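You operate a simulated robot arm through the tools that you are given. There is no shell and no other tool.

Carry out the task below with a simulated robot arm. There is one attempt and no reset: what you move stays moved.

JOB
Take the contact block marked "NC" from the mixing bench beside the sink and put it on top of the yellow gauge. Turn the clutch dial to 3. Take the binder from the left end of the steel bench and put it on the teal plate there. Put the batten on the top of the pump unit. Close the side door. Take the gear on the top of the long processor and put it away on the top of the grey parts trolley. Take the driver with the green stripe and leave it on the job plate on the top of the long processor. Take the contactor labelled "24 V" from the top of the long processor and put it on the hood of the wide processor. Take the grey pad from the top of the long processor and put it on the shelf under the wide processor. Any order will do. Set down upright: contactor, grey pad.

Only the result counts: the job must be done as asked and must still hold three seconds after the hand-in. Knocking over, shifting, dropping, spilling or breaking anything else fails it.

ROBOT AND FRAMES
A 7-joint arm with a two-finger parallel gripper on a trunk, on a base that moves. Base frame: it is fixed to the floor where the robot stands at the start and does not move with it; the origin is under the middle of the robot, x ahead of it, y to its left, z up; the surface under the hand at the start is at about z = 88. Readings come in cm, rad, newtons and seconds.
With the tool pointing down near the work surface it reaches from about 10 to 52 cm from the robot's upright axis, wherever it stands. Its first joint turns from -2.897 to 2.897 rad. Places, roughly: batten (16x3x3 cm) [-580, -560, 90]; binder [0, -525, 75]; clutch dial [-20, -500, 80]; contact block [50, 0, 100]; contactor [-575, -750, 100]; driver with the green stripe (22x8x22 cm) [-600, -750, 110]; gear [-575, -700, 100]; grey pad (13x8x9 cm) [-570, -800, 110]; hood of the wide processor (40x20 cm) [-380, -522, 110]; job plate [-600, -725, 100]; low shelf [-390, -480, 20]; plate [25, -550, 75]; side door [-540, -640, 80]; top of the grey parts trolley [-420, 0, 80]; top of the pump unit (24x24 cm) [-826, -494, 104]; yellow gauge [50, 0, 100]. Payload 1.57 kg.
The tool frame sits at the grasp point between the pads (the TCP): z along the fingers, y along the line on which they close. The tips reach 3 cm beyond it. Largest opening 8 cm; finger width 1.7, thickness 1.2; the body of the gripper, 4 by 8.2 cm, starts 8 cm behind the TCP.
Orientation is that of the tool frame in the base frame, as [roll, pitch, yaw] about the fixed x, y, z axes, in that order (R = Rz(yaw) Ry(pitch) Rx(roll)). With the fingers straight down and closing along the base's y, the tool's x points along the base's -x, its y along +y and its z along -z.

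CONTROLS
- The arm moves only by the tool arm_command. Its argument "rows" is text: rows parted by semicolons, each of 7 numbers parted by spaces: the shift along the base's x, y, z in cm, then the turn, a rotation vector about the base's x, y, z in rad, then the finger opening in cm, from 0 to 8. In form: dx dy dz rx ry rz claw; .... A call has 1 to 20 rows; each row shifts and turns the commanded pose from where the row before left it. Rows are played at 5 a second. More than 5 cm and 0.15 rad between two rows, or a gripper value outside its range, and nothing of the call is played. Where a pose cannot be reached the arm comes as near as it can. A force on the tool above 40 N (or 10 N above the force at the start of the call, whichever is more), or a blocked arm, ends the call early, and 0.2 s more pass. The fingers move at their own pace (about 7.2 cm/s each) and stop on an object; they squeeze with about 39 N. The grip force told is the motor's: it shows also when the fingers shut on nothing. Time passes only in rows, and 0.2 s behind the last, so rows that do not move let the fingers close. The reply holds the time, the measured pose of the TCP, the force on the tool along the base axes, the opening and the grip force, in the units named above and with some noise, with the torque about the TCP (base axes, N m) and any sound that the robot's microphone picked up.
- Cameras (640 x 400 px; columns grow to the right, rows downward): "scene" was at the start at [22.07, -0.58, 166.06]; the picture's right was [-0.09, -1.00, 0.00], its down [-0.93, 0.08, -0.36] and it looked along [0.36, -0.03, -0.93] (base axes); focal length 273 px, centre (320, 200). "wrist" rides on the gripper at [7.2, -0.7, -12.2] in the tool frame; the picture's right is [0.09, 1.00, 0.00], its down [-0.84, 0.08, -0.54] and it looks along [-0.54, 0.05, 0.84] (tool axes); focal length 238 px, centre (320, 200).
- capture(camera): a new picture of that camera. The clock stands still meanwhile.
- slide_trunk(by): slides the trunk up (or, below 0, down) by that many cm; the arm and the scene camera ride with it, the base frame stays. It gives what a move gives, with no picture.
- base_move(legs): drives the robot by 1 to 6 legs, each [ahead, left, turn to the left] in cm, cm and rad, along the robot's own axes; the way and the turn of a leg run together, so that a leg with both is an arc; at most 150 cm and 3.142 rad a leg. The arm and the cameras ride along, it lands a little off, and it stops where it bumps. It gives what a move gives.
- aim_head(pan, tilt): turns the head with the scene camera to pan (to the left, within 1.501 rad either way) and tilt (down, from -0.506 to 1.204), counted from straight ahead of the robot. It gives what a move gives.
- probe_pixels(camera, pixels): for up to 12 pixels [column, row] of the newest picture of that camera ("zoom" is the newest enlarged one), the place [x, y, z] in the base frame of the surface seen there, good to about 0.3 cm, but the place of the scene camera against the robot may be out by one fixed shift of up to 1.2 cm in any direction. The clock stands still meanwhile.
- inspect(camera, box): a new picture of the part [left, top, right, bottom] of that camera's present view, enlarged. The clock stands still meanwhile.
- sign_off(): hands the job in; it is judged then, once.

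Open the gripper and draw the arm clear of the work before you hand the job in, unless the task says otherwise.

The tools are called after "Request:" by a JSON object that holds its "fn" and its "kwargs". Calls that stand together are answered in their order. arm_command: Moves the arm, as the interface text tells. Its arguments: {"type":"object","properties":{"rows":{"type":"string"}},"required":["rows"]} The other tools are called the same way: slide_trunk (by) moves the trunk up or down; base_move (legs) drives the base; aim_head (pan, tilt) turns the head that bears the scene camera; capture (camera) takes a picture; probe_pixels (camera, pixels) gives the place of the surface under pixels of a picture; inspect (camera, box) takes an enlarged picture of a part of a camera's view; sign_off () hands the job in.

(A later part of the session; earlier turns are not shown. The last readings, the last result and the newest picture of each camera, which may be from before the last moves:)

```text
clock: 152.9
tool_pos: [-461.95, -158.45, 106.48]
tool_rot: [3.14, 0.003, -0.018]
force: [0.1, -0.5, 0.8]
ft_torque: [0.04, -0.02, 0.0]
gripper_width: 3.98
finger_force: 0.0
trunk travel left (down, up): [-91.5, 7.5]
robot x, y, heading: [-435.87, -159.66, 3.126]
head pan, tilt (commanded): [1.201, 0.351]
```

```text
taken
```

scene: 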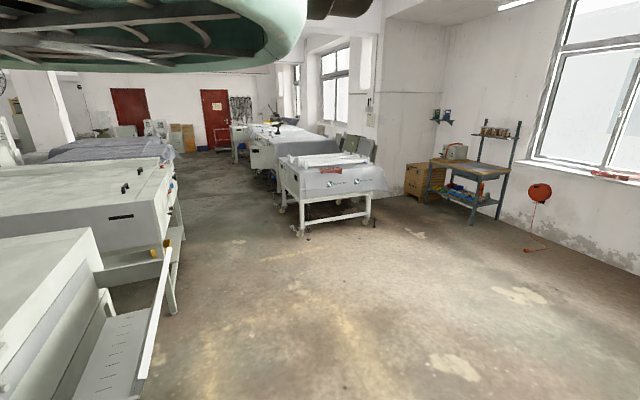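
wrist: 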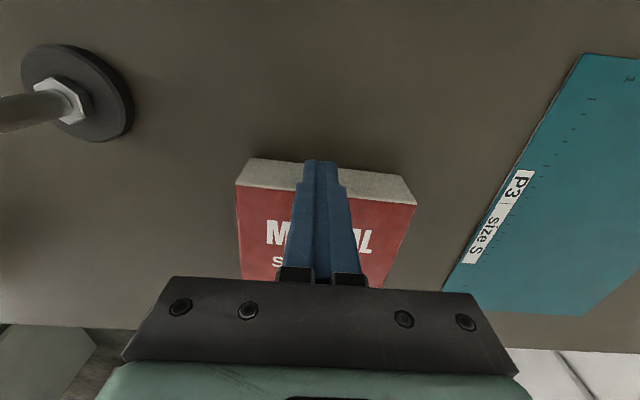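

An aisle leads along −y between the processors (left) and the film table/long processor (right). I turn to face −y and drive closer.

Request:
{"fn": "probe_pixels", "kwargs": {"camera": "scene", "pixels": [[285, 195], [330, 165], [372, 205], [250, 150], [265, 130], [160, 200], [165, 155], [215, 170], [470, 185], [300, 230], [175, 300]]}}

Request:
{"fn": "base_move", "kwargs": {"legs": [[20, 0, 0], [0, 0, 1.59], [150, 0, 0], [70, 0, 0]]}}

Request:
{"fn": "aim_head", "kwargs": {"pan": -0.3, "tilt": 0.45}}

Request:
{"fn": "capture", "kwargs": {"camera": "scene"}}

```text
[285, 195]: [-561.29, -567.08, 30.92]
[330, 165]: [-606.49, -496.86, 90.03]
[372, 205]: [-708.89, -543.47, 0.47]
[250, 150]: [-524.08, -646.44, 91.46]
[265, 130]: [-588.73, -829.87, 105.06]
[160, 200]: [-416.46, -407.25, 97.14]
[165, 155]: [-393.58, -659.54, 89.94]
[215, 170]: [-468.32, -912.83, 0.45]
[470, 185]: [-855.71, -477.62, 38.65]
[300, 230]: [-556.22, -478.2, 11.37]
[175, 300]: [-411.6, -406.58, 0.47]
```

```text
clock: 168.9
tool_pos: [-452.16, -405.5, 106.57]
tool_rot: [3.141, 0.005, 1.593]
force: [-0.2, -0.2, -0.5]
ft_torque: [0.0, 0.0, 0.02]
gripper_width: 3.99
finger_force: 0.1
trunk travel left (down, up): [-91.5, 7.5]
robot x, y, heading: [-452.22, -379.57, -1.549]
head pan, tilt (commanded): [1.201, 0.351]
```

```text
clock: 170.5
tool_pos: [-452.26, -405.52, 106.64]
tool_rot: [3.139, 0.005, 1.595]
force: [0.3, 0.1, -0.5]
ft_torque: [0.04, -0.04, -0.03]
gripper_width: 4.0
finger_force: 0.2
trunk travel left (down, up): [-91.5, 7.5]
robot x, y, heading: [-451.42, -379.99, -1.552]
head pan, tilt (commanded): [-0.3, 0.45]
```

```text
taken
```

scene: 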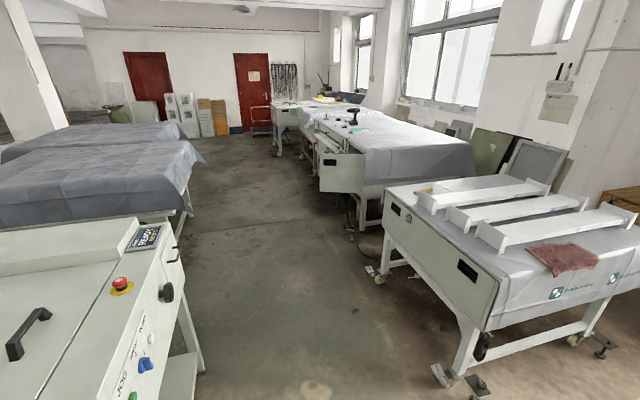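

I see the open side door at (342,172), items on the long processor at (355,115), and the film table at right. I enlarge both areas.

Request:
{"fn": "inspect", "kwargs": {"camera": "scene", "box": [270, 80, 480, 215]}}

Request:
{"fn": "inspect", "kwargs": {"camera": "scene", "box": [370, 160, 640, 330]}}

Request:
{"fn": "inspect", "kwargs": {"camera": "scene", "box": [0, 190, 220, 400]}}

```text
2.96 times, centred on (375, 148) of scene
```

zoom: 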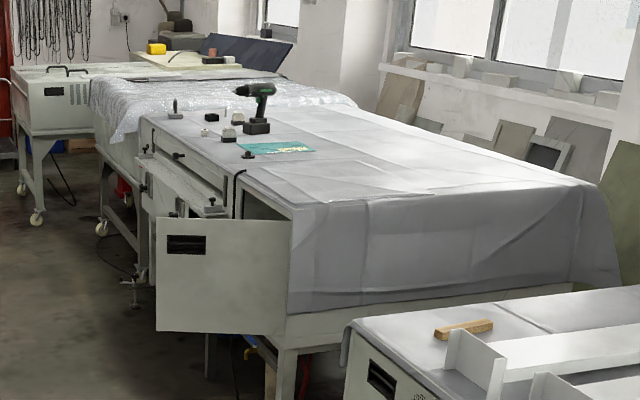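

```text
2.35 times, centred on (505, 245) of scene
```

zoom: 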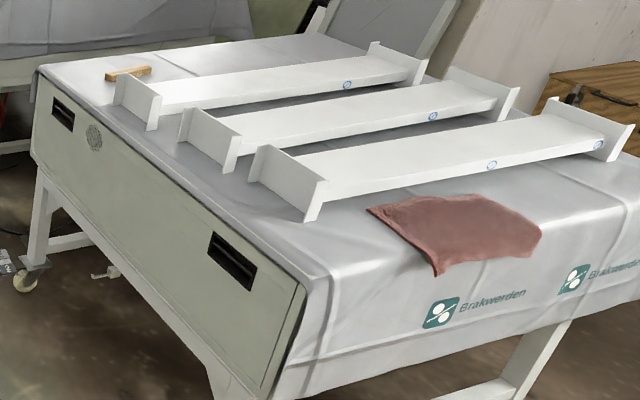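

```text
1.90 times, centred on (110, 295) of scene
```

zoom: 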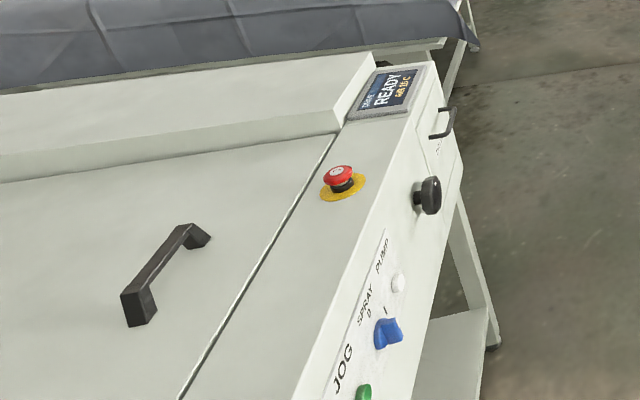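

The batten lies at scene (424,191) on the film table. I probe it and the door, drill and surroundings.

Request:
{"fn": "probe_pixels", "kwargs": {"camera": "scene", "pixels": [[424, 191], [417, 191], [432, 188], [385, 195], [430, 215], [325, 190], [364, 190], [355, 120], [345, 128], [362, 140], [400, 150], [475, 175]]}}

Request:
{"fn": "aim_head", "kwargs": {"pan": -1.2, "tilt": 0.4}}

Request:
{"fn": "capture", "kwargs": {"camera": "scene"}}

```text
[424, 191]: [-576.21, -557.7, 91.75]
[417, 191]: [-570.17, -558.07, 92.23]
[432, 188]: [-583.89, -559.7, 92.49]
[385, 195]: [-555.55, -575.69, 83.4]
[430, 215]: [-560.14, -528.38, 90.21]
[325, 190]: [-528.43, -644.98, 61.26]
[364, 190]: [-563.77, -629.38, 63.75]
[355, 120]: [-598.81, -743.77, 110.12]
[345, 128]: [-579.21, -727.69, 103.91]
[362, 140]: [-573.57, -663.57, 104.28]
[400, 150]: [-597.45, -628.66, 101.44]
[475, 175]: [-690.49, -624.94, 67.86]
```

```text
clock: 171.7
tool_pos: [-452.18, -405.53, 106.54]
tool_rot: [3.139, 0.003, 1.592]
force: [0.3, 1.1, -0.3]
ft_torque: [0.03, 0.02, -0.01]
gripper_width: 4.0
finger_force: 0.1
trunk travel left (down, up): [-91.5, 7.5]
robot x, y, heading: [-451.91, -379.88, -1.547]
head pan, tilt (commanded): [-1.201, 0.4]
```

```text
taken
```

scene: 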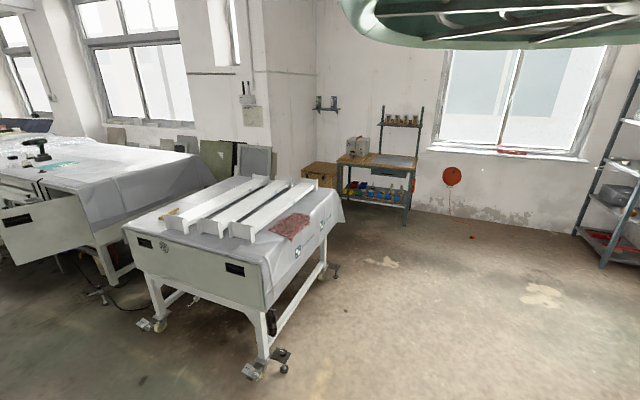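

The pump unit seems to be the box on the wooden bench at (360,147). First the batten: I drive down the aisle to y ≈ −558 and turn to face the film table.

Request:
{"fn": "probe_pixels", "kwargs": {"camera": "scene", "pixels": [[356, 148], [362, 139], [345, 160], [400, 165], [380, 165], [265, 345], [130, 235], [160, 320], [345, 215], [405, 220], [247, 230]]}}

Request:
{"fn": "base_move", "kwargs": {"legs": [[100, 0, 0], [76, 0, 0], [0, 0, -1.59]]}}

Request:
{"fn": "aim_head", "kwargs": {"pan": 0.0, "tilt": 0.6}}

Request:
{"fn": "capture", "kwargs": {"camera": "scene"}}

```text
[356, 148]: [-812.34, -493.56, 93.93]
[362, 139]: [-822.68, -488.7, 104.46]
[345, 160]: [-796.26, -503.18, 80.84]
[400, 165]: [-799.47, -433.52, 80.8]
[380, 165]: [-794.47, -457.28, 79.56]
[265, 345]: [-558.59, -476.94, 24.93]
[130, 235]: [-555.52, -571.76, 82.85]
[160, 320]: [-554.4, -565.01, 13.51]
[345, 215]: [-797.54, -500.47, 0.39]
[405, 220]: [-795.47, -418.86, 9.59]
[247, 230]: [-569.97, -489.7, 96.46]
```

```text
clock: 184.4
tool_pos: [-474.17, -553.72, 106.59]
tool_rot: [3.14, 0.004, -0.01]
force: [0.1, -0.3, 0.2]
ft_torque: [-0.01, 0.0, 0.03]
gripper_width: 4.01
finger_force: 0.0
trunk travel left (down, up): [-91.5, 7.5]
robot x, y, heading: [-448.13, -555.13, 3.13]
head pan, tilt (commanded): [-1.201, 0.4]
```

```text
clock: 185.8
tool_pos: [-474.09, -553.77, 106.62]
tool_rot: [3.14, 0.003, -0.013]
force: [0.5, 0.6, -0.4]
ft_torque: [-0.04, -0.02, 0.02]
gripper_width: 3.99
finger_force: 0.2
trunk travel left (down, up): [-91.5, 7.5]
robot x, y, heading: [-448.33, -554.71, 3.129]
head pan, tilt (commanded): [0.0, 0.6]
```

```text
taken
```

scene: 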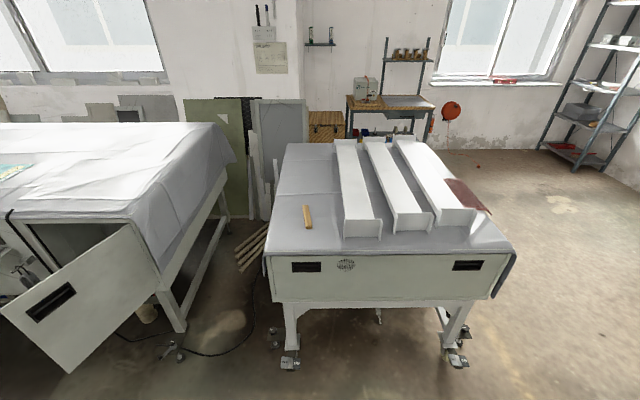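

The batten lies at (307,217), left of the beams. I drive up to the table.

Request:
{"fn": "base_move", "kwargs": {"legs": [[70, 0, 0]]}}

Request:
{"fn": "base_move", "kwargs": {"legs": [[14, 3, 0]]}}

Request:
{"fn": "aim_head", "kwargs": {"pan": 0.0, "tilt": 1.0}}

Request:
{"fn": "capture", "kwargs": {"camera": "wrist"}}

Request:
{"fn": "capture", "kwargs": {"camera": "scene"}}

```text
clock: 189.7
tool_pos: [-544.58, -553.52, 106.59]
tool_rot: [3.14, 0.002, 0.0]
force: [0.0, -0.6, 0.4]
ft_torque: [0.0, 0.0, 0.0]
gripper_width: 3.97
finger_force: 0.0
trunk travel left (down, up): [-91.5, 7.5]
robot x, y, heading: [-518.88, -554.42, 3.145]
head pan, tilt (commanded): [0.0, 0.6]
```

```text
clock: 191.1
tool_pos: [-558.75, -556.53, 106.62]
tool_rot: [3.139, 0.004, 0.0]
force: [0.1, -0.7, 1.2]
ft_torque: [-0.01, -0.01, 0.0]
gripper_width: 3.99
finger_force: 0.1
trunk travel left (down, up): [-91.5, 7.5]
robot x, y, heading: [-533.19, -557.49, 3.14]
head pan, tilt (commanded): [0.0, 0.6]
```

```text
clock: 191.9
tool_pos: [-558.96, -556.52, 106.59]
tool_rot: [3.139, 0.003, -0.002]
force: [-0.3, 0.8, 0.1]
ft_torque: [-0.02, -0.02, -0.02]
gripper_width: 4.01
finger_force: 0.0
trunk travel left (down, up): [-91.5, 7.5]
robot x, y, heading: [-533.31, -557.0, 3.141]
head pan, tilt (commanded): [0.0, 1.0]
```

```text
taken
```

wrist: 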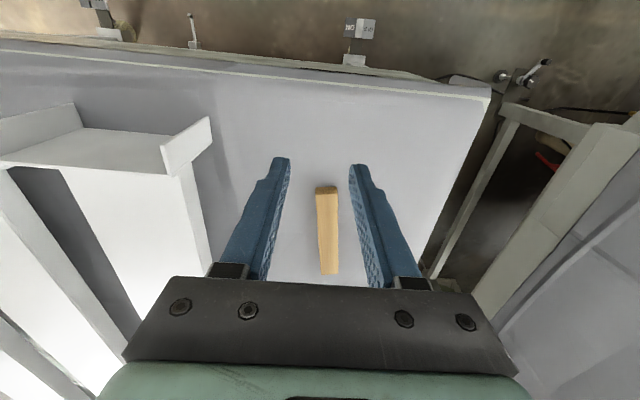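

```text
taken
```

scene: 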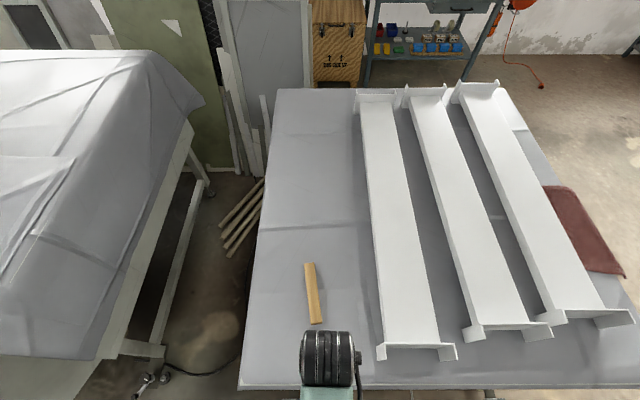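

The batten is at wrist (318–338, 188–272). I probe its corners and the table.

Request:
{"fn": "probe_pixels", "kwargs": {"camera": "wrist", "pixels": [[318, 196], [335, 195], [320, 268], [337, 268], [328, 230], [326, 190], [300, 230], [190, 140], [200, 230], [300, 260]]}}

```text
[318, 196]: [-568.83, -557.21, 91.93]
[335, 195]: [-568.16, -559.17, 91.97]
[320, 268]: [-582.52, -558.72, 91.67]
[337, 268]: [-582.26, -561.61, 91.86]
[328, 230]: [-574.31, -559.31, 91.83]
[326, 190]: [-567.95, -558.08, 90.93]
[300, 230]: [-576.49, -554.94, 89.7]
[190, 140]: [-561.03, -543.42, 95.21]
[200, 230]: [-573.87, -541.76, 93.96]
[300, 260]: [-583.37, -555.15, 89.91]
```

The batten's centre is ≈ (−575.7, −559.3), top z 91.85, turned ≈ +0.14 rad. I move over it with the tool turned to match.

Request:
{"fn": "arm_command", "kwargs": {"rows": "-4.2 -0.7 0 0 0 0.07 6;-4.2 -0.7 0 0 0 0.07 6;-4.2 -0.7 -2 0 0 0 6;-4.2 -0.7 -3 0 0 0 6;0 0 -3 0 0 0 6;0 0 0 0 0 0 6"}}

Request:
{"fn": "capture", "kwargs": {"camera": "wrist"}}

```text
refused: row 4 steps farther than a row can; nothing moved
```

```text
taken
```

wrist: 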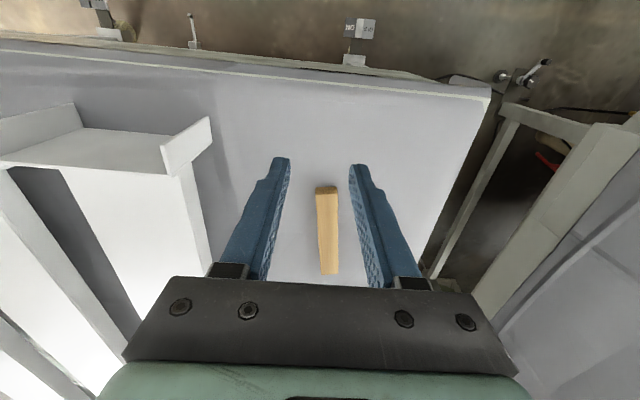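

Row 4 was longer than 5 cm, so nothing moved. I resend with smaller steps.

Request:
{"fn": "arm_command", "kwargs": {"rows": "-4.2 -0.7 0 0 0 0.07 6;-4.2 -0.7 0 0 0 0.07 6;-4.2 -0.7 -2 0 0 0 6;-4.2 -0.7 -2 0 0 0 6;0 0 -4 0 0 0 6;0 0 0 0 0 0 6"}}

Request:
{"fn": "capture", "kwargs": {"camera": "wrist"}}

```text
clock: 193.3
tool_pos: [-575.57, -559.26, 98.52]
tool_rot: [3.138, 0.005, 0.14]
force: [-0.6, 0.9, -0.7]
ft_torque: [-0.03, 0.0, -0.02]
gripper_width: 5.99
finger_force: 0.1
trunk travel left (down, up): [-91.5, 7.5]
robot x, y, heading: [-532.75, -557.65, 3.141]
head pan, tilt (commanded): [0.0, 1.0]
```

```text
taken
```

wrist: 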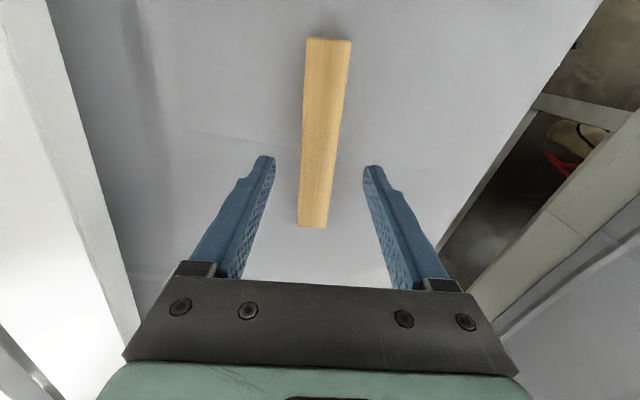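

The batten is still ~0.07 rad off in the view. I probe its edges again.

Request:
{"fn": "probe_pixels", "kwargs": {"camera": "wrist", "pixels": [[308, 42], [349, 44], [299, 222], [325, 223], [328, 60], [314, 215], [320, 130], [270, 130]]}}

```text
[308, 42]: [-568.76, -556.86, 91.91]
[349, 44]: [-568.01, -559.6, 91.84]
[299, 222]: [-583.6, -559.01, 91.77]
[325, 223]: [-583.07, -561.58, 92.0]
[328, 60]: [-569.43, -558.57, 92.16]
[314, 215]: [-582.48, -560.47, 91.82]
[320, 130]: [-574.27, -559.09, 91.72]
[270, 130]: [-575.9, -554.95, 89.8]
```

The geometry confirms 0.14 rad (the camera itself is turned 0.09). I descend to z ≈ 93.1 and close.

Request:
{"fn": "arm_command", "kwargs": {"rows": "-0.2 0 -3 0 0 0 6;0 0 -1.8 0 0 0 6;0 0 -0.6 0 0 0 6;0 0 0 0 0 0 6;0 0 0 0 0 0 2;0 0 0 0 0 0 1;0 0 0 0 0 0 1;0 0 0 0 0 0 1"}}

Request:
{"fn": "capture", "kwargs": {"camera": "wrist"}}

```text
clock: 195.1
tool_pos: [-575.8, -559.33, 93.17]
tool_rot: [3.141, 0.003, 0.138]
force: [-0.5, -0.2, 0.5]
ft_torque: [-0.01, -0.03, -0.02]
gripper_width: 2.89
finger_force: 38.8
trunk travel left (down, up): [-91.5, 7.5]
robot x, y, heading: [-533.0, -557.38, 3.14]
head pan, tilt (commanded): [0.0, 1.0]
```

```text
taken
```

wrist: 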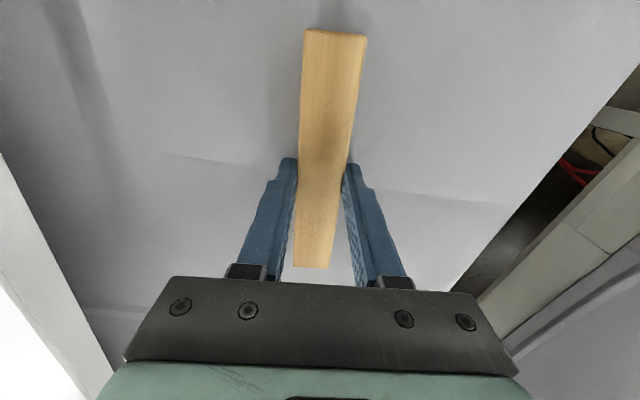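

The batten is gripped (2.89 cm). I lift it and draw it in.

Request:
{"fn": "arm_command", "kwargs": {"rows": "0 0 1 0 0 0 1;0 0 3 0 0 0 1;0 0 4 0 0 0 1;2 0 3 0 0 -0.07 1;4 0.5 2 0 0 -0.07 1;4 0.5 0 0 0 0 1;4 0.5 0 0 0 0 1;0 0 0 0 0 0 1"}}

Request:
{"fn": "capture", "kwargs": {"camera": "wrist"}}

```text
clock: 196.9
tool_pos: [-561.92, -557.77, 105.92]
tool_rot: [-3.14, 0.002, -0.002]
force: [0.5, 0.0, -0.6]
ft_torque: [-0.01, -0.01, 0.01]
gripper_width: 2.9
finger_force: 39.2
trunk travel left (down, up): [-91.5, 7.5]
robot x, y, heading: [-532.63, -557.4, 3.139]
head pan, tilt (commanded): [0.0, 1.0]
```

```text
taken
```

wrist: 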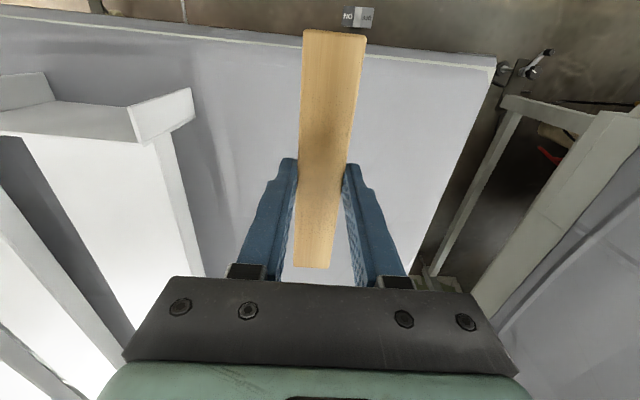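

The batten is held. I back off, go around the film table on the +y side and approach the pump bench.

Request:
{"fn": "base_move", "kwargs": {"legs": [[-50, 0, 0], [0, -140, 0]]}}

Request:
{"fn": "aim_head", "kwargs": {"pan": 0.0, "tilt": 0.5}}

Request:
{"fn": "capture", "kwargs": {"camera": "scene"}}

```text
clock: 206.6
tool_pos: [-510.97, -415.89, 106.04]
tool_rot: [3.141, 0.003, 0.009]
force: [0.3, 0.2, -1.1]
ft_torque: [0.0, -0.01, 0.0]
gripper_width: 2.89
finger_force: 38.7
trunk travel left (down, up): [-91.5, 7.5]
robot x, y, heading: [-482.32, -415.06, -3.134]
head pan, tilt (commanded): [0.0, 1.0]
```

```text
clock: 207.5
tool_pos: [-511.18, -415.86, 106.09]
tool_rot: [3.141, 0.004, 0.01]
force: [-0.1, -0.3, -0.4]
ft_torque: [-0.01, -0.02, 0.0]
gripper_width: 2.89
finger_force: 38.6
trunk travel left (down, up): [-91.5, 7.5]
robot x, y, heading: [-482.18, -415.52, -3.134]
head pan, tilt (commanded): [0.0, 0.499]
```

```text
taken
```

scene: 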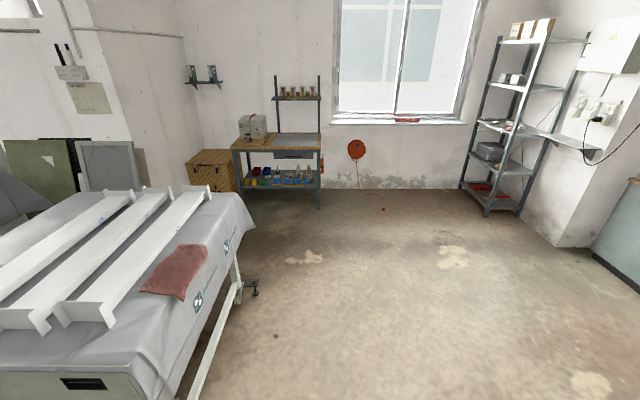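

The way is clear; I drive west to x ≈ −750 and then left to y ≈ −490.

Request:
{"fn": "base_move", "kwargs": {"legs": [[150, 0, 0], [115, 0, 0]]}}

Request:
{"fn": "aim_head", "kwargs": {"pan": 0.6, "tilt": 0.7}}

Request:
{"fn": "capture", "kwargs": {"camera": "scene"}}

```text
clock: 220.4
tool_pos: [-775.14, -421.42, 106.04]
tool_rot: [3.14, 0.003, 0.021]
force: [0.5, 0.5, -1.4]
ft_torque: [0.02, 0.05, 0.03]
gripper_width: 2.89
finger_force: 38.8
trunk travel left (down, up): [-91.5, 7.5]
robot x, y, heading: [-746.4, -420.3, -3.121]
head pan, tilt (commanded): [0.0, 0.499]
```

```text
clock: 221.4
tool_pos: [-775.23, -421.35, 105.91]
tool_rot: [3.141, 0.002, 0.02]
force: [0.1, 0.8, -0.6]
ft_torque: [0.02, 0.0, 0.01]
gripper_width: 2.89
finger_force: 38.6
trunk travel left (down, up): [-91.5, 7.5]
robot x, y, heading: [-745.92, -420.45, -3.125]
head pan, tilt (commanded): [0.6, 0.7]
```

```text
taken
```

scene: 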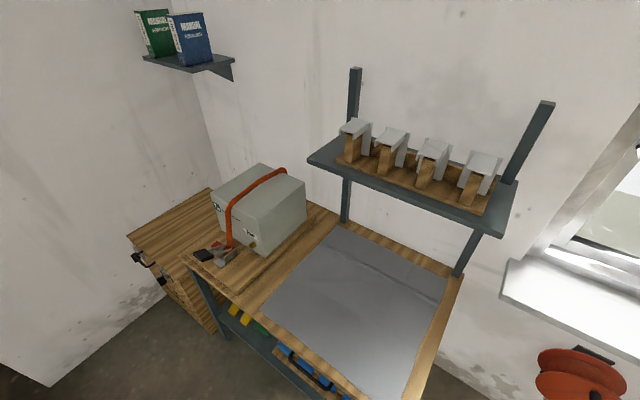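

I enlarge the pump unit to see its top and the orange hose.

Request:
{"fn": "inspect", "kwargs": {"camera": "scene", "box": [190, 140, 350, 260]}}

Request:
{"fn": "probe_pixels", "kwargs": {"camera": "scene", "pixels": [[215, 190], [262, 165], [305, 185], [235, 205], [260, 185], [285, 172], [250, 185], [345, 135], [310, 160], [185, 255], [340, 210]]}}

```text
3.33 times, centred on (270, 200) of scene
```

zoom: 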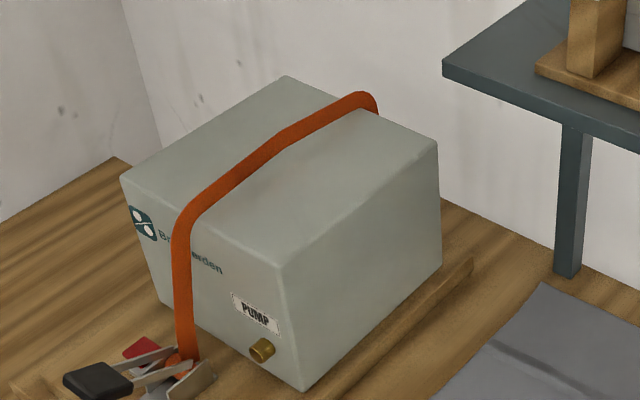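

```text
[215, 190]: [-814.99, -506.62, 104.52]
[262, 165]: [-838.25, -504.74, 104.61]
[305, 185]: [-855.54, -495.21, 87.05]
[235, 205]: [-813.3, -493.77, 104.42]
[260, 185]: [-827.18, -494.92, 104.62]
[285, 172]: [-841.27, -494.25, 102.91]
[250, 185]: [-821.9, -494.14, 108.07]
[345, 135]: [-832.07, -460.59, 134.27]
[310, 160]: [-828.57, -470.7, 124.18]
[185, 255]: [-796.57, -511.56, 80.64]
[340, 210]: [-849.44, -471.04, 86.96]
```

The pump top (z ≈ 104.5) spans x −814…−838, y −506…−482, with an orange strap along its middle (y ≈ −494). I'll set the batten on the left half at about (−826, −500.5); I raise the trunk and drive there.

Request:
{"fn": "slide_trunk", "kwargs": {"by": 7}}

Request:
{"fn": "base_move", "kwargs": {"legs": [[0, 79, 0], [20, 0, 0]]}}

Request:
{"fn": "aim_head", "kwargs": {"pan": 0.0, "tilt": 0.9}}

Request:
{"fn": "capture", "kwargs": {"camera": "scene"}}

```text
clock: 222.5
tool_pos: [-775.23, -421.32, 113.03]
tool_rot: [3.14, 0.003, 0.021]
force: [0.2, 0.1, -0.9]
ft_torque: [0.0, 0.02, 0.01]
gripper_width: 2.88
finger_force: 39.2
trunk travel left (down, up): [-98.5, 0.5]
robot x, y, heading: [-746.59, -420.62, -3.121]
head pan, tilt (commanded): [0.6, 0.7]
```

```text
clock: 227.9
tool_pos: [-793.13, -500.18, 113.15]
tool_rot: [-3.141, 0.004, 0.024]
force: [0.2, 0.4, -0.2]
ft_torque: [0.02, -0.01, -0.03]
gripper_width: 2.91
finger_force: 39.0
trunk travel left (down, up): [-98.5, 0.5]
robot x, y, heading: [-764.02, -499.28, -3.117]
head pan, tilt (commanded): [0.6, 0.7]
```

```text
clock: 228.9
tool_pos: [-793.22, -500.31, 113.03]
tool_rot: [3.141, 0.004, 0.024]
force: [0.6, -0.3, -0.5]
ft_torque: [0.03, 0.02, -0.01]
gripper_width: 2.91
finger_force: 38.6
trunk travel left (down, up): [-98.5, 0.5]
robot x, y, heading: [-764.56, -498.98, -3.125]
head pan, tilt (commanded): [0.0, 0.901]
```

```text
taken
```

scene: 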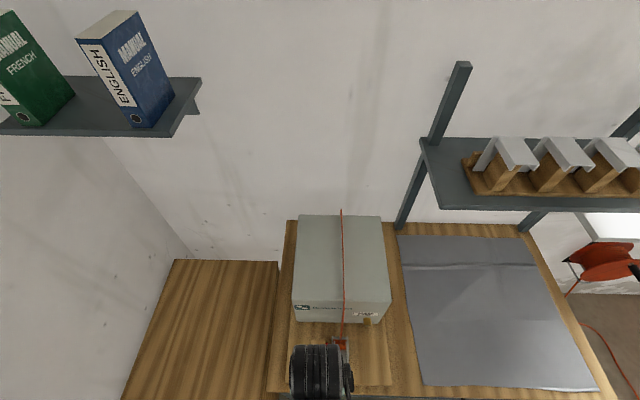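

The pump box is straight ahead with the strap along its top (343, 215–335). I look with the wrist camera and probe the top.

Request:
{"fn": "capture", "kwargs": {"camera": "wrist"}}

Request:
{"fn": "probe_pixels", "kwargs": {"camera": "scene", "pixels": [[302, 225], [382, 222], [298, 298], [388, 298], [320, 260], [341, 240], [343, 280], [365, 260], [150, 110], [440, 200]]}}

Request:
{"fn": "inspect", "kwargs": {"camera": "scene", "box": [270, 200, 410, 340]}}

```text
taken
```

wrist: 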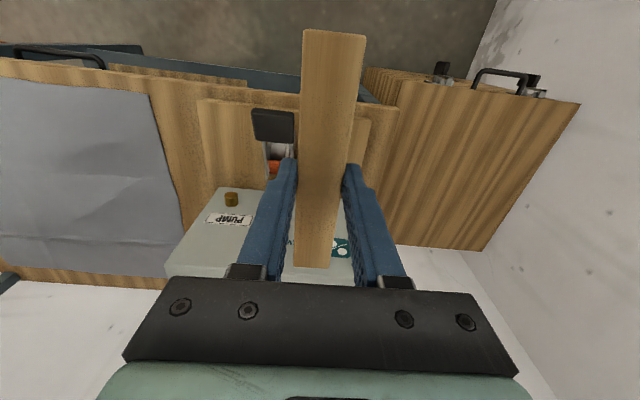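

```text
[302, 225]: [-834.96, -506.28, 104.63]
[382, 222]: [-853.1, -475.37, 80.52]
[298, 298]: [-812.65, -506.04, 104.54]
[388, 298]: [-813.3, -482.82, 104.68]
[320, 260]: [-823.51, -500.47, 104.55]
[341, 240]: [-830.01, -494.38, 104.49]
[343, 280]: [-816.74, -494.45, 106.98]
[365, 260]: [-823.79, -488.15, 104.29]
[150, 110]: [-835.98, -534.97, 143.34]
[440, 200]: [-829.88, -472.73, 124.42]
```

```text
2.86 times, centred on (340, 270) of scene
```

zoom: 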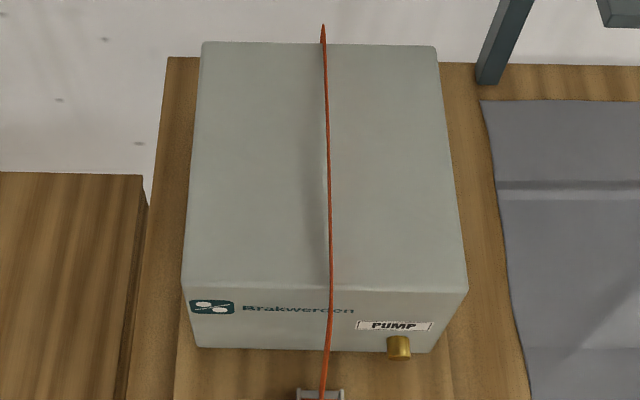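

The strap is a thin ribbon standing on edge at y ≈ −494.4 up to z ≈ 107.5; the left half is free. I drive 17 cm closer.

Request:
{"fn": "base_move", "kwargs": {"legs": [[17, 0, 0]]}}

Request:
{"fn": "capture", "kwargs": {"camera": "wrist"}}

```text
clock: 230.3
tool_pos: [-810.14, -500.63, 113.02]
tool_rot: [-3.14, 0.004, 0.026]
force: [-0.3, -0.3, -1.2]
ft_torque: [0.03, -0.03, 0.01]
gripper_width: 2.87
finger_force: 38.5
trunk travel left (down, up): [-98.5, 0.5]
robot x, y, heading: [-780.8, -499.61, -3.117]
head pan, tilt (commanded): [0.0, 0.901]
```

```text
taken
```

wrist: 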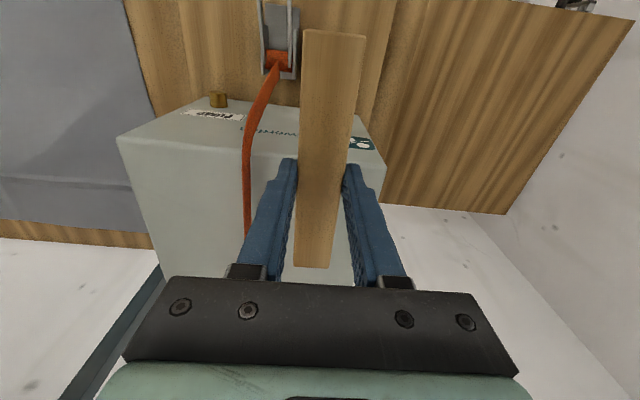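

I extend over the pump's left half and check the strap clearance.

Request:
{"fn": "arm_command", "kwargs": {"rows": "-4 0 0 0 0 -0.02 1;-4 0 0 0 0 0 1;-4 0 0 0 0 0 1;-2.4 0.1 0 0 0 0 1;0 0 0 0 0 0 1"}}

Request:
{"fn": "capture", "kwargs": {"camera": "wrist"}}

```text
clock: 231.5
tool_pos: [-824.6, -500.69, 112.94]
tool_rot: [-3.141, 0.0, 0.007]
force: [-0.3, -0.2, 0.0]
ft_torque: [-0.02, 0.02, -0.01]
gripper_width: 2.88
finger_force: 38.9
trunk travel left (down, up): [-98.5, 0.5]
robot x, y, heading: [-781.44, -499.43, -3.114]
head pan, tilt (commanded): [0.0, 0.901]
```

```text
taken
```

wrist: 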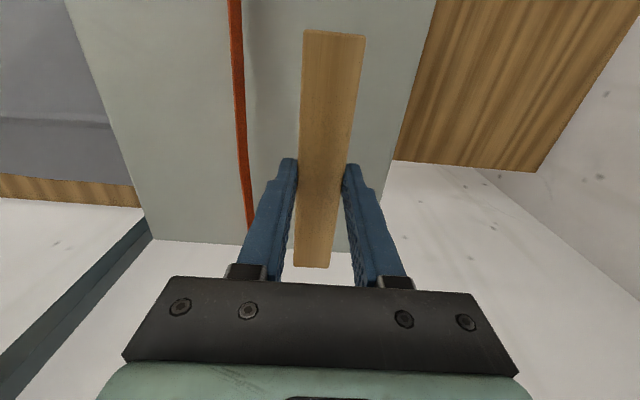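

I probe the pump's top edges, strap and the batten in this view.

Request:
{"fn": "probe_pixels", "kwargs": {"camera": "wrist", "pixels": [[280, 100], [375, 200], [420, 60], [240, 120], [248, 200], [160, 220], [340, 240], [270, 220], [330, 50], [312, 255]]}}

```text
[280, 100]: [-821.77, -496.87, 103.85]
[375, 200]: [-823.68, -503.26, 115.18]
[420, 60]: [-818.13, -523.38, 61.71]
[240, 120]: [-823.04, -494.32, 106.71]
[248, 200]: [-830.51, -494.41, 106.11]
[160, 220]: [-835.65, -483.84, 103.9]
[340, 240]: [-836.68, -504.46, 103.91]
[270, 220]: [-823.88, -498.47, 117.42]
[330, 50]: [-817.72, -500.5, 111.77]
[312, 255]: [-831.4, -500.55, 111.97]
```

Pump top is z ≈ 103.9. I lower to just above contact, then in small steps.

Request:
{"fn": "arm_command", "kwargs": {"rows": "0 0 -3 0 0 0 1;0 0 -1.8 0 0 0 1;0 0 -0.3 0 0 0 1;0 0 -0.2 0 0 0 1;0 0 0 0 0 0 1"}}

```text
clock: 232.7
tool_pos: [-824.55, -500.59, 107.71]
tool_rot: [-3.141, 0.002, 0.006]
force: [-0.5, -0.4, 0.1]
ft_torque: [-0.01, 0.01, 0.02]
gripper_width: 2.89
finger_force: 38.3
trunk travel left (down, up): [-98.5, 0.5]
robot x, y, heading: [-780.78, -499.3, -3.116]
head pan, tilt (commanded): [0.0, 0.901]
```

Not yet touching; I continue in 0.1–0.15 cm steps.

Request:
{"fn": "arm_command", "kwargs": {"rows": "0 0 -0.15 0 0 0 1;0 0 -0.15 0 0 0 1;0 0 -0.1 0 0 0 1;0 0 0 0 0 0 1"}}

```text
clock: 233.7
tool_pos: [-824.62, -500.51, 107.31]
tool_rot: [-3.141, 0.004, 0.006]
force: [0.1, 0.0, 4.5]
ft_torque: [0.05, -0.24, -0.04]
gripper_width: 2.9
finger_force: 38.9
trunk travel left (down, up): [-98.5, 0.5]
robot x, y, heading: [-781.32, -499.57, -3.115]
head pan, tilt (commanded): [0.0, 0.901]
```

Contact (4.5 N). I release and lift away.

Request:
{"fn": "arm_command", "kwargs": {"rows": "0 0 0 0 0 0 3.3;0 0 0 0 0 0 4;0 0 0 0 0 0 5;0 0 1.5 0 0 0 5;0 0 3 0 0 0 5;0 0 4 0 0 0 5;2 0 0 0 0 0 5;0 0 0 0 0 0 5"}}

Request:
{"fn": "capture", "kwargs": {"camera": "wrist"}}

```text
clock: 235.5
tool_pos: [-822.57, -500.39, 115.85]
tool_rot: [3.142, 0.002, 0.006]
force: [-0.5, -0.2, -0.9]
ft_torque: [0.0, -0.01, -0.02]
gripper_width: 5.0
finger_force: 0.1
trunk travel left (down, up): [-98.5, 0.5]
robot x, y, heading: [-781.62, -499.49, -3.117]
head pan, tilt (commanded): [0.0, 0.901]
```

```text
taken
```

wrist: 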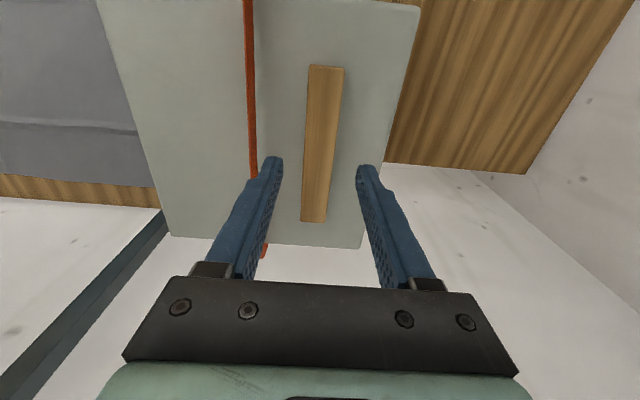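

The batten rests on the pump unit. I retract and drive back to the aisle.

Request:
{"fn": "arm_command", "kwargs": {"rows": "4 0 0 0 0 0 4;4 0 0 0 0 0 4;4 0 0 0 0 0 4;0 0 0 0 0 0 4"}}

Request:
{"fn": "base_move", "kwargs": {"legs": [[-35, 0, 0], [0, -80, 0], [-150, 0, 0], [-130, 0, 0]]}}

Request:
{"fn": "aim_head", "kwargs": {"pan": 0.9, "tilt": 0.5}}

Request:
{"fn": "capture", "kwargs": {"camera": "scene"}}

```text
clock: 236.5
tool_pos: [-810.41, -500.53, 115.9]
tool_rot: [3.14, 0.003, 0.005]
force: [0.5, 0.1, 0.7]
ft_torque: [0.0, 0.0, 0.0]
gripper_width: 4.02
finger_force: 0.0
trunk travel left (down, up): [-98.5, 0.5]
robot x, y, heading: [-781.21, -499.47, -3.117]
head pan, tilt (commanded): [0.0, 0.901]
```

```text
clock: 256.0
tool_pos: [-495.6, -414.84, 115.83]
tool_rot: [3.141, 0.0, -0.004]
force: [0.8, 0.5, 0.9]
ft_torque: [0.03, -0.01, -0.01]
gripper_width: 4.0
finger_force: 0.1
trunk travel left (down, up): [-98.5, 0.5]
robot x, y, heading: [-466.25, -414.06, -3.131]
head pan, tilt (commanded): [0.0, 0.901]
```

```text
clock: 257.2
tool_pos: [-495.54, -414.87, 115.81]
tool_rot: [3.141, 0.002, -0.006]
force: [-0.8, -0.5, -0.8]
ft_torque: [0.01, 0.04, -0.01]
gripper_width: 4.0
finger_force: 0.1
trunk travel left (down, up): [-98.5, 0.5]
robot x, y, heading: [-466.47, -414.26, -3.132]
head pan, tilt (commanded): [0.901, 0.499]
```

```text
taken
```

scene: 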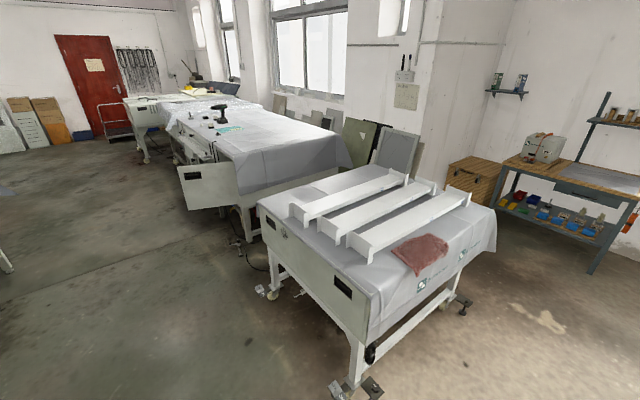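

I slide along the aisle (−y) to the long processor.

Request:
{"fn": "base_move", "kwargs": {"legs": [[0, 150, 0], [0, 150, 0]]}}

Request:
{"fn": "aim_head", "kwargs": {"pan": 0.0, "tilt": 0.6}}

Request:
{"fn": "capture", "kwargs": {"camera": "scene"}}

```text
clock: 271.6
tool_pos: [-502.18, -712.86, 115.87]
tool_rot: [3.14, 0.002, -0.062]
force: [-0.3, 0.3, -0.7]
ft_torque: [-0.04, 0.01, 0.0]
gripper_width: 4.0
finger_force: 0.0
trunk travel left (down, up): [-98.5, 0.5]
robot x, y, heading: [-472.87, -714.04, 3.092]
head pan, tilt (commanded): [0.901, 0.499]
```

```text
clock: 272.8
tool_pos: [-502.18, -712.99, 115.8]
tool_rot: [-3.14, 0.003, -0.062]
force: [-1.0, -0.2, 0.2]
ft_torque: [0.0, 0.0, 0.02]
gripper_width: 4.03
finger_force: 0.0
trunk travel left (down, up): [-98.5, 0.5]
robot x, y, heading: [-473.16, -713.95, 3.102]
head pan, tilt (commanded): [0.0, 0.6]
```

```text
taken
```

scene: 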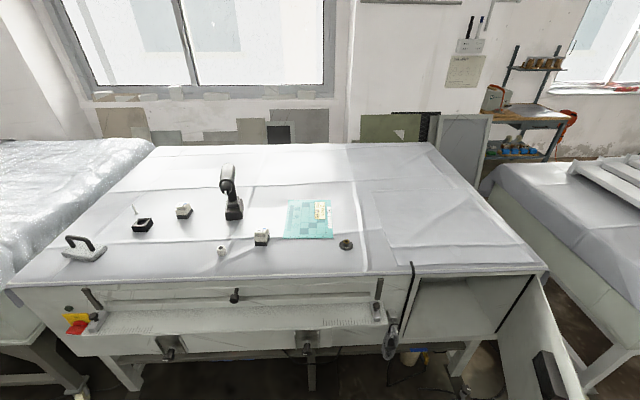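

The items stand on the long processor's top: I enlarge them to read the marks.

Request:
{"fn": "inspect", "kwargs": {"camera": "scene", "box": [50, 150, 370, 280]}}

Request:
{"fn": "inspect", "kwargs": {"camera": "scene", "box": [200, 160, 360, 270]}}

Request:
{"fn": "inspect", "kwargs": {"camera": "scene", "box": [50, 180, 210, 290]}}

```text
2.00 times, centred on (210, 215) of scene
```

zoom: 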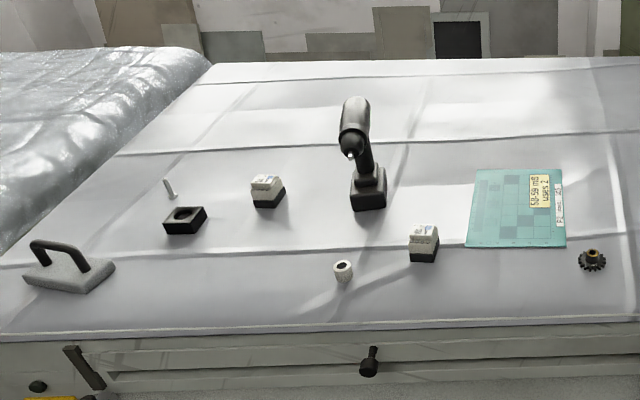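

```text
3.64 times, centred on (280, 215) of scene
```

zoom: 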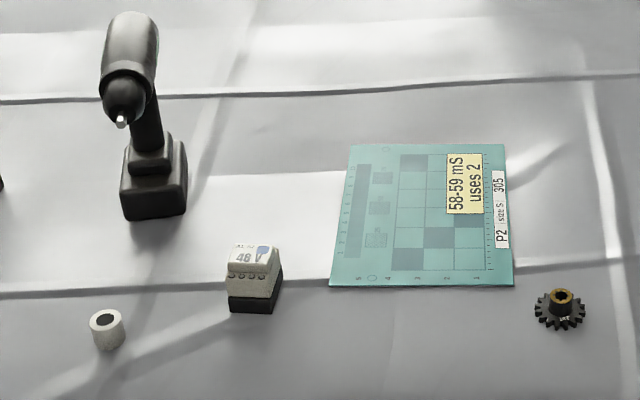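

```text
3.64 times, centred on (130, 235) of scene
```

zoom: 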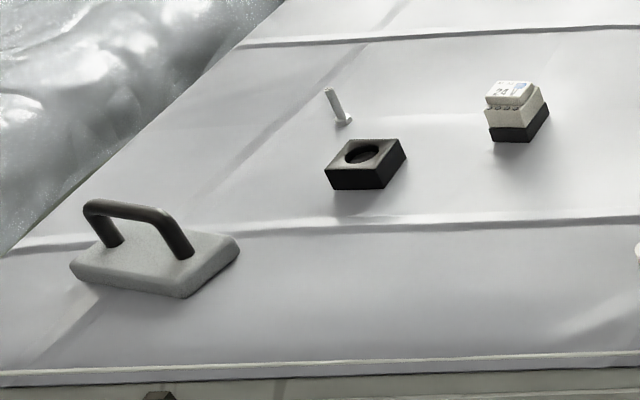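

The 24 V contactor is the rear-left cube at scene (183,210); 48 V is at (262,237). I probe all items and the processor's front.

Request:
{"fn": "probe_pixels", "kwargs": {"camera": "scene", "pixels": [[230, 172], [233, 212], [183, 210], [262, 238], [346, 245], [290, 232], [332, 235], [327, 202], [288, 205], [85, 243], [70, 255], [100, 255]]}}

Request:
{"fn": "probe_pixels", "kwargs": {"camera": "scene", "pixels": [[200, 282], [350, 275], [235, 297], [200, 325], [305, 345], [168, 352], [388, 340], [545, 275], [560, 360], [500, 390], [455, 380], [75, 330]]}}

```text
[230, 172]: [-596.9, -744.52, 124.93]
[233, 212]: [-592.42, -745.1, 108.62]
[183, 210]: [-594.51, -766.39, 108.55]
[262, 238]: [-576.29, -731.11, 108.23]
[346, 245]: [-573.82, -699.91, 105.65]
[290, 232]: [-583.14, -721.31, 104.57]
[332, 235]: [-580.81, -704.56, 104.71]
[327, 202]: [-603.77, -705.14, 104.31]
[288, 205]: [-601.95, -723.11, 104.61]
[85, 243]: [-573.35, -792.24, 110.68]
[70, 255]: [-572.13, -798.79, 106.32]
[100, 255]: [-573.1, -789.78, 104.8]
```

```text
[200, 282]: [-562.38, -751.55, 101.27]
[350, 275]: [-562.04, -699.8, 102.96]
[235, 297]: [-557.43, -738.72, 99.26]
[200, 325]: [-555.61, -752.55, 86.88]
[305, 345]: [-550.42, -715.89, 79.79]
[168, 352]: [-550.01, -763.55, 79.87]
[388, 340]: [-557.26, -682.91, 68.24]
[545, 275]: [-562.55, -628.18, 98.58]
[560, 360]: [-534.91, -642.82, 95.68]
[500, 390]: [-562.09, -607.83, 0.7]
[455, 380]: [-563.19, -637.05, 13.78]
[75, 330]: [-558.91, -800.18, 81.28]
```

Processor top is z ≈ 104, front edge x ≈ −562 with knobs out to −550. I start with the driver: I drive to y ≈ −745, x ≈ −533, facing it.

Request:
{"fn": "base_move", "kwargs": {"legs": [[0, 30, 0.035], [45, 0, 0]]}}

Request:
{"fn": "aim_head", "kwargs": {"pan": 0.0, "tilt": 0.8}}

Request:
{"fn": "capture", "kwargs": {"camera": "scene"}}

```text
clock: 277.2
tool_pos: [-547.61, -743.92, 115.89]
tool_rot: [3.141, 0.003, -0.021]
force: [-0.8, -0.1, 0.4]
ft_torque: [0.01, 0.01, 0.02]
gripper_width: 4.01
finger_force: 0.1
trunk travel left (down, up): [-98.5, 0.5]
robot x, y, heading: [-518.44, -743.69, 3.137]
head pan, tilt (commanded): [0.0, 0.6]
```

```text
clock: 277.9
tool_pos: [-547.71, -743.91, 115.86]
tool_rot: [-3.141, 0.001, -0.021]
force: [0.2, 1.1, 0.5]
ft_torque: [0.0, 0.01, -0.01]
gripper_width: 3.99
finger_force: 0.0
trunk travel left (down, up): [-98.5, 0.5]
robot x, y, heading: [-518.66, -743.55, 3.139]
head pan, tilt (commanded): [0.0, 0.799]
```

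```text
taken
```

scene: 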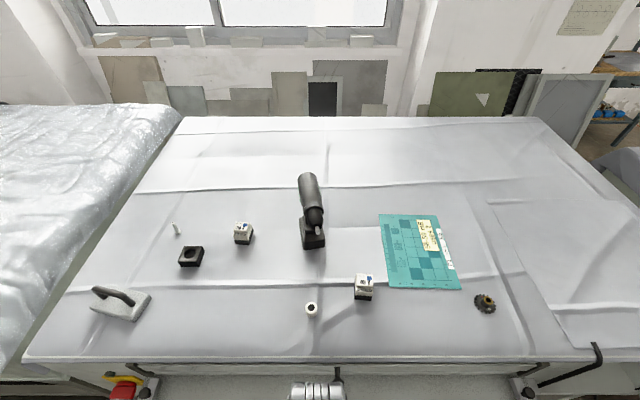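

Request:
{"fn": "inspect", "kwargs": {"camera": "scene", "box": [260, 150, 380, 330]}}

Request:
{"fn": "inspect", "kwargs": {"camera": "scene", "box": [160, 200, 280, 290]}}

Request:
{"fn": "capture", "kwargs": {"camera": "wrist"}}

```text
2.22 times, centred on (320, 240) of scene
```

zoom: 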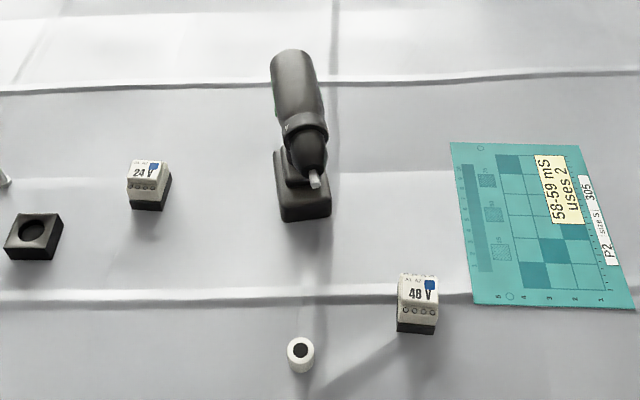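

```text
4.44 times, centred on (220, 245) of scene
```

zoom: 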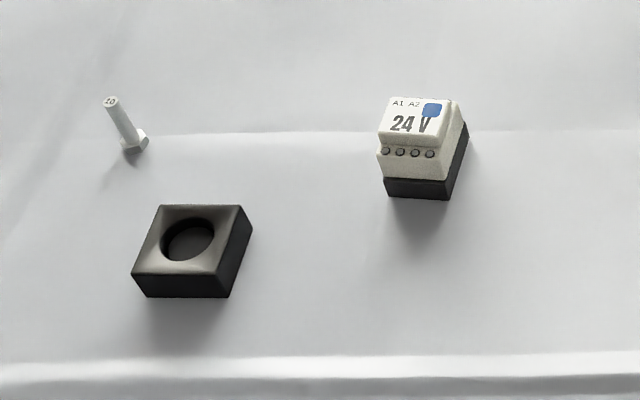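

```text
taken
```

wrist: 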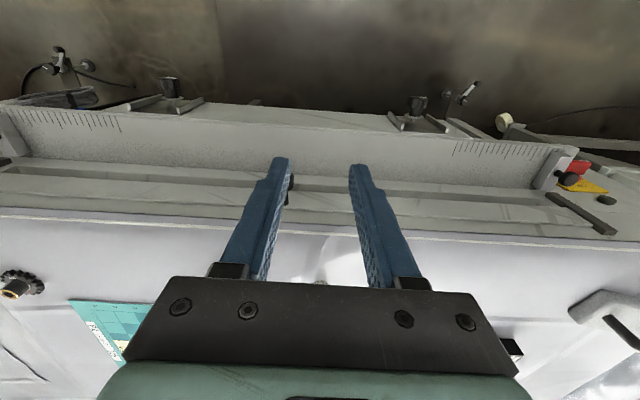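

I probe points along the driver's body to find its axis, width and heights.

Request:
{"fn": "probe_pixels", "kwargs": {"camera": "scene", "pixels": [[307, 178], [310, 190], [313, 202], [300, 190], [318, 190], [314, 215], [318, 230], [302, 222], [326, 222], [304, 245], [324, 245], [313, 248]]}}

Request:
{"fn": "aim_head", "kwargs": {"pan": 0.3, "tilt": 0.8}}

```text
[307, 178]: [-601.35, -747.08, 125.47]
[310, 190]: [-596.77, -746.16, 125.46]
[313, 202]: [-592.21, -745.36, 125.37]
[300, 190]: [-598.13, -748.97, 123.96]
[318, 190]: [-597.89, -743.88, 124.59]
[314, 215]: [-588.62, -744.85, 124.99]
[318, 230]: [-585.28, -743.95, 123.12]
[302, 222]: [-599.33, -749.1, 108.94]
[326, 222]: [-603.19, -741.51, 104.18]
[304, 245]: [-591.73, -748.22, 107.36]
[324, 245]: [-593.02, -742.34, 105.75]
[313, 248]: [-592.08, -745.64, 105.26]
```

```text
clock: 278.7
tool_pos: [-547.61, -743.89, 115.85]
tool_rot: [3.142, 0.004, -0.02]
force: [0.3, 0.5, 0.2]
ft_torque: [0.01, 0.0, -0.04]
gripper_width: 4.0
finger_force: 0.2
trunk travel left (down, up): [-98.5, 0.5]
robot x, y, heading: [-518.62, -743.79, 3.137]
head pan, tilt (commanded): [0.3, 0.799]
```

The driver's motor body runs along ≈(0.985, 0.17) with its top at z ≈ 125, axis near (−597, −746.3, 122). I tilt the tool forward 45° and turn it +0.19 rad here in free space, raising it.

Request:
{"fn": "arm_command", "kwargs": {"rows": "0 0 1 0 0.13 0.03 8;0 0 1 0 0.13 0.03 8;0 0 2 0 0.13 0.03 8;0 0 2 0 0.13 0.03 8;0 0 2 0 0.13 0.03 8;0 0 3 0 0.13 0.04 8;0 0 3 0 0 0 8;0 0 0 0 0 0 8"}}

Request:
{"fn": "capture", "kwargs": {"camera": "wrist"}}

```text
clock: 280.5
tool_pos: [-549.97, -743.25, 124.28]
tool_rot: [-3.069, 0.779, 0.211]
force: [1.0, -0.9, -0.4]
ft_torque: [0.03, -0.01, 0.02]
gripper_width: 8.0
finger_force: 0.1
out of reach, approached as far as the arm can: row 5, 6, 7
trunk travel left (down, up): [-98.5, 0.5]
robot x, y, heading: [-518.42, -743.63, 3.139]
head pan, tilt (commanded): [0.3, 0.799]
```

```text
taken
```

wrist: 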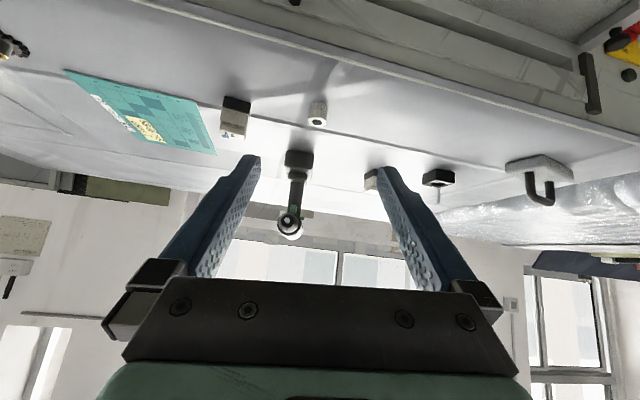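

The tool is tilted 45° and sees the driver's nose at (293,215). I bring the base 20 cm closer.

Request:
{"fn": "base_move", "kwargs": {"legs": [[20, 2, 0]]}}

Request:
{"fn": "arm_command", "kwargs": {"rows": "-3 0 1 0 0 0 8;-3 0 1 0 0 0 8;0 0 0 0 0 0 8"}}

Request:
{"fn": "capture", "kwargs": {"camera": "wrist"}}

```text
clock: 282.1
tool_pos: [-569.84, -745.4, 124.36]
tool_rot: [-3.067, 0.779, 0.213]
force: [-0.2, 0.0, 0.0]
ft_torque: [0.03, 0.02, 0.03]
gripper_width: 8.0
finger_force: 0.1
trunk travel left (down, up): [-98.5, 0.5]
robot x, y, heading: [-538.52, -745.85, -3.141]
head pan, tilt (commanded): [0.3, 0.799]
```

```text
clock: 282.9
tool_pos: [-575.9, -745.36, 126.29]
tool_rot: [-3.068, 0.779, 0.213]
force: [-0.1, -0.7, -0.4]
ft_torque: [0.02, -0.01, 0.01]
gripper_width: 8.0
finger_force: 0.1
trunk travel left (down, up): [-98.5, 0.5]
robot x, y, heading: [-538.55, -745.53, -3.142]
head pan, tilt (commanded): [0.3, 0.799]
```

```text
taken
```

wrist: 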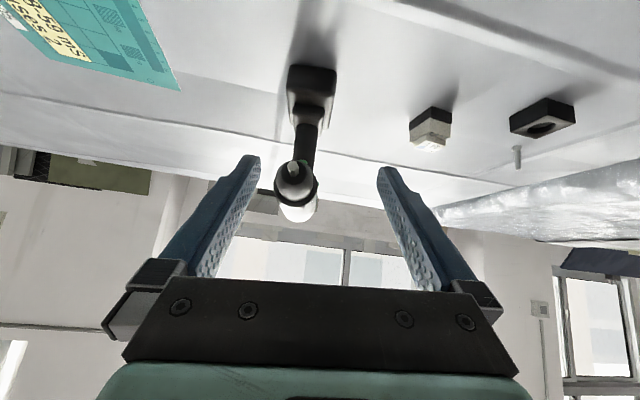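

No reach problem here. I probe the driver's nose, body and battery with the wrist camera for exact centring.

Request:
{"fn": "probe_pixels", "kwargs": {"camera": "wrist", "pixels": [[293, 168], [276, 190], [317, 190], [297, 205], [298, 214], [285, 210], [312, 210], [307, 130], [292, 90], [333, 92], [318, 140], [296, 140]]}}

Request:
{"fn": "inspect", "kwargs": {"camera": "wrist", "box": [240, 50, 400, 240]}}

```text
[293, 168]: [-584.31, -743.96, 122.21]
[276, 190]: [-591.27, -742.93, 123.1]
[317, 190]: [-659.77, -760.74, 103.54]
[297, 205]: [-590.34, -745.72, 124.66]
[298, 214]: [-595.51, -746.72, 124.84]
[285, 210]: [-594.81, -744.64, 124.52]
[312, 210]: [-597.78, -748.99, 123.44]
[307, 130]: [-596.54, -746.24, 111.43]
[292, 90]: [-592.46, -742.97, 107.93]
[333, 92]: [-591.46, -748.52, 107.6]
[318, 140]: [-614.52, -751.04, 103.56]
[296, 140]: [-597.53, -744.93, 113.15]
```

```text
2.11 times, centred on (320, 145) of wrist
```

zoom: 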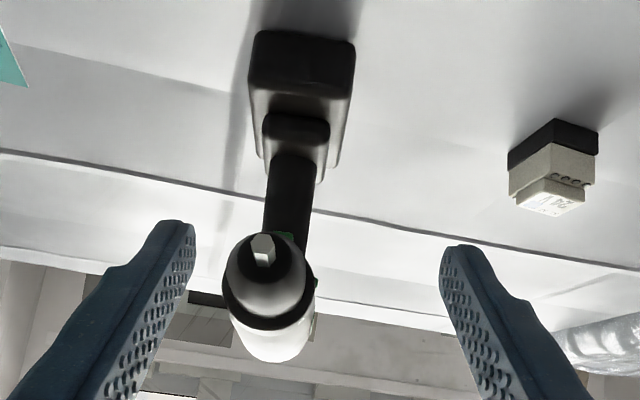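

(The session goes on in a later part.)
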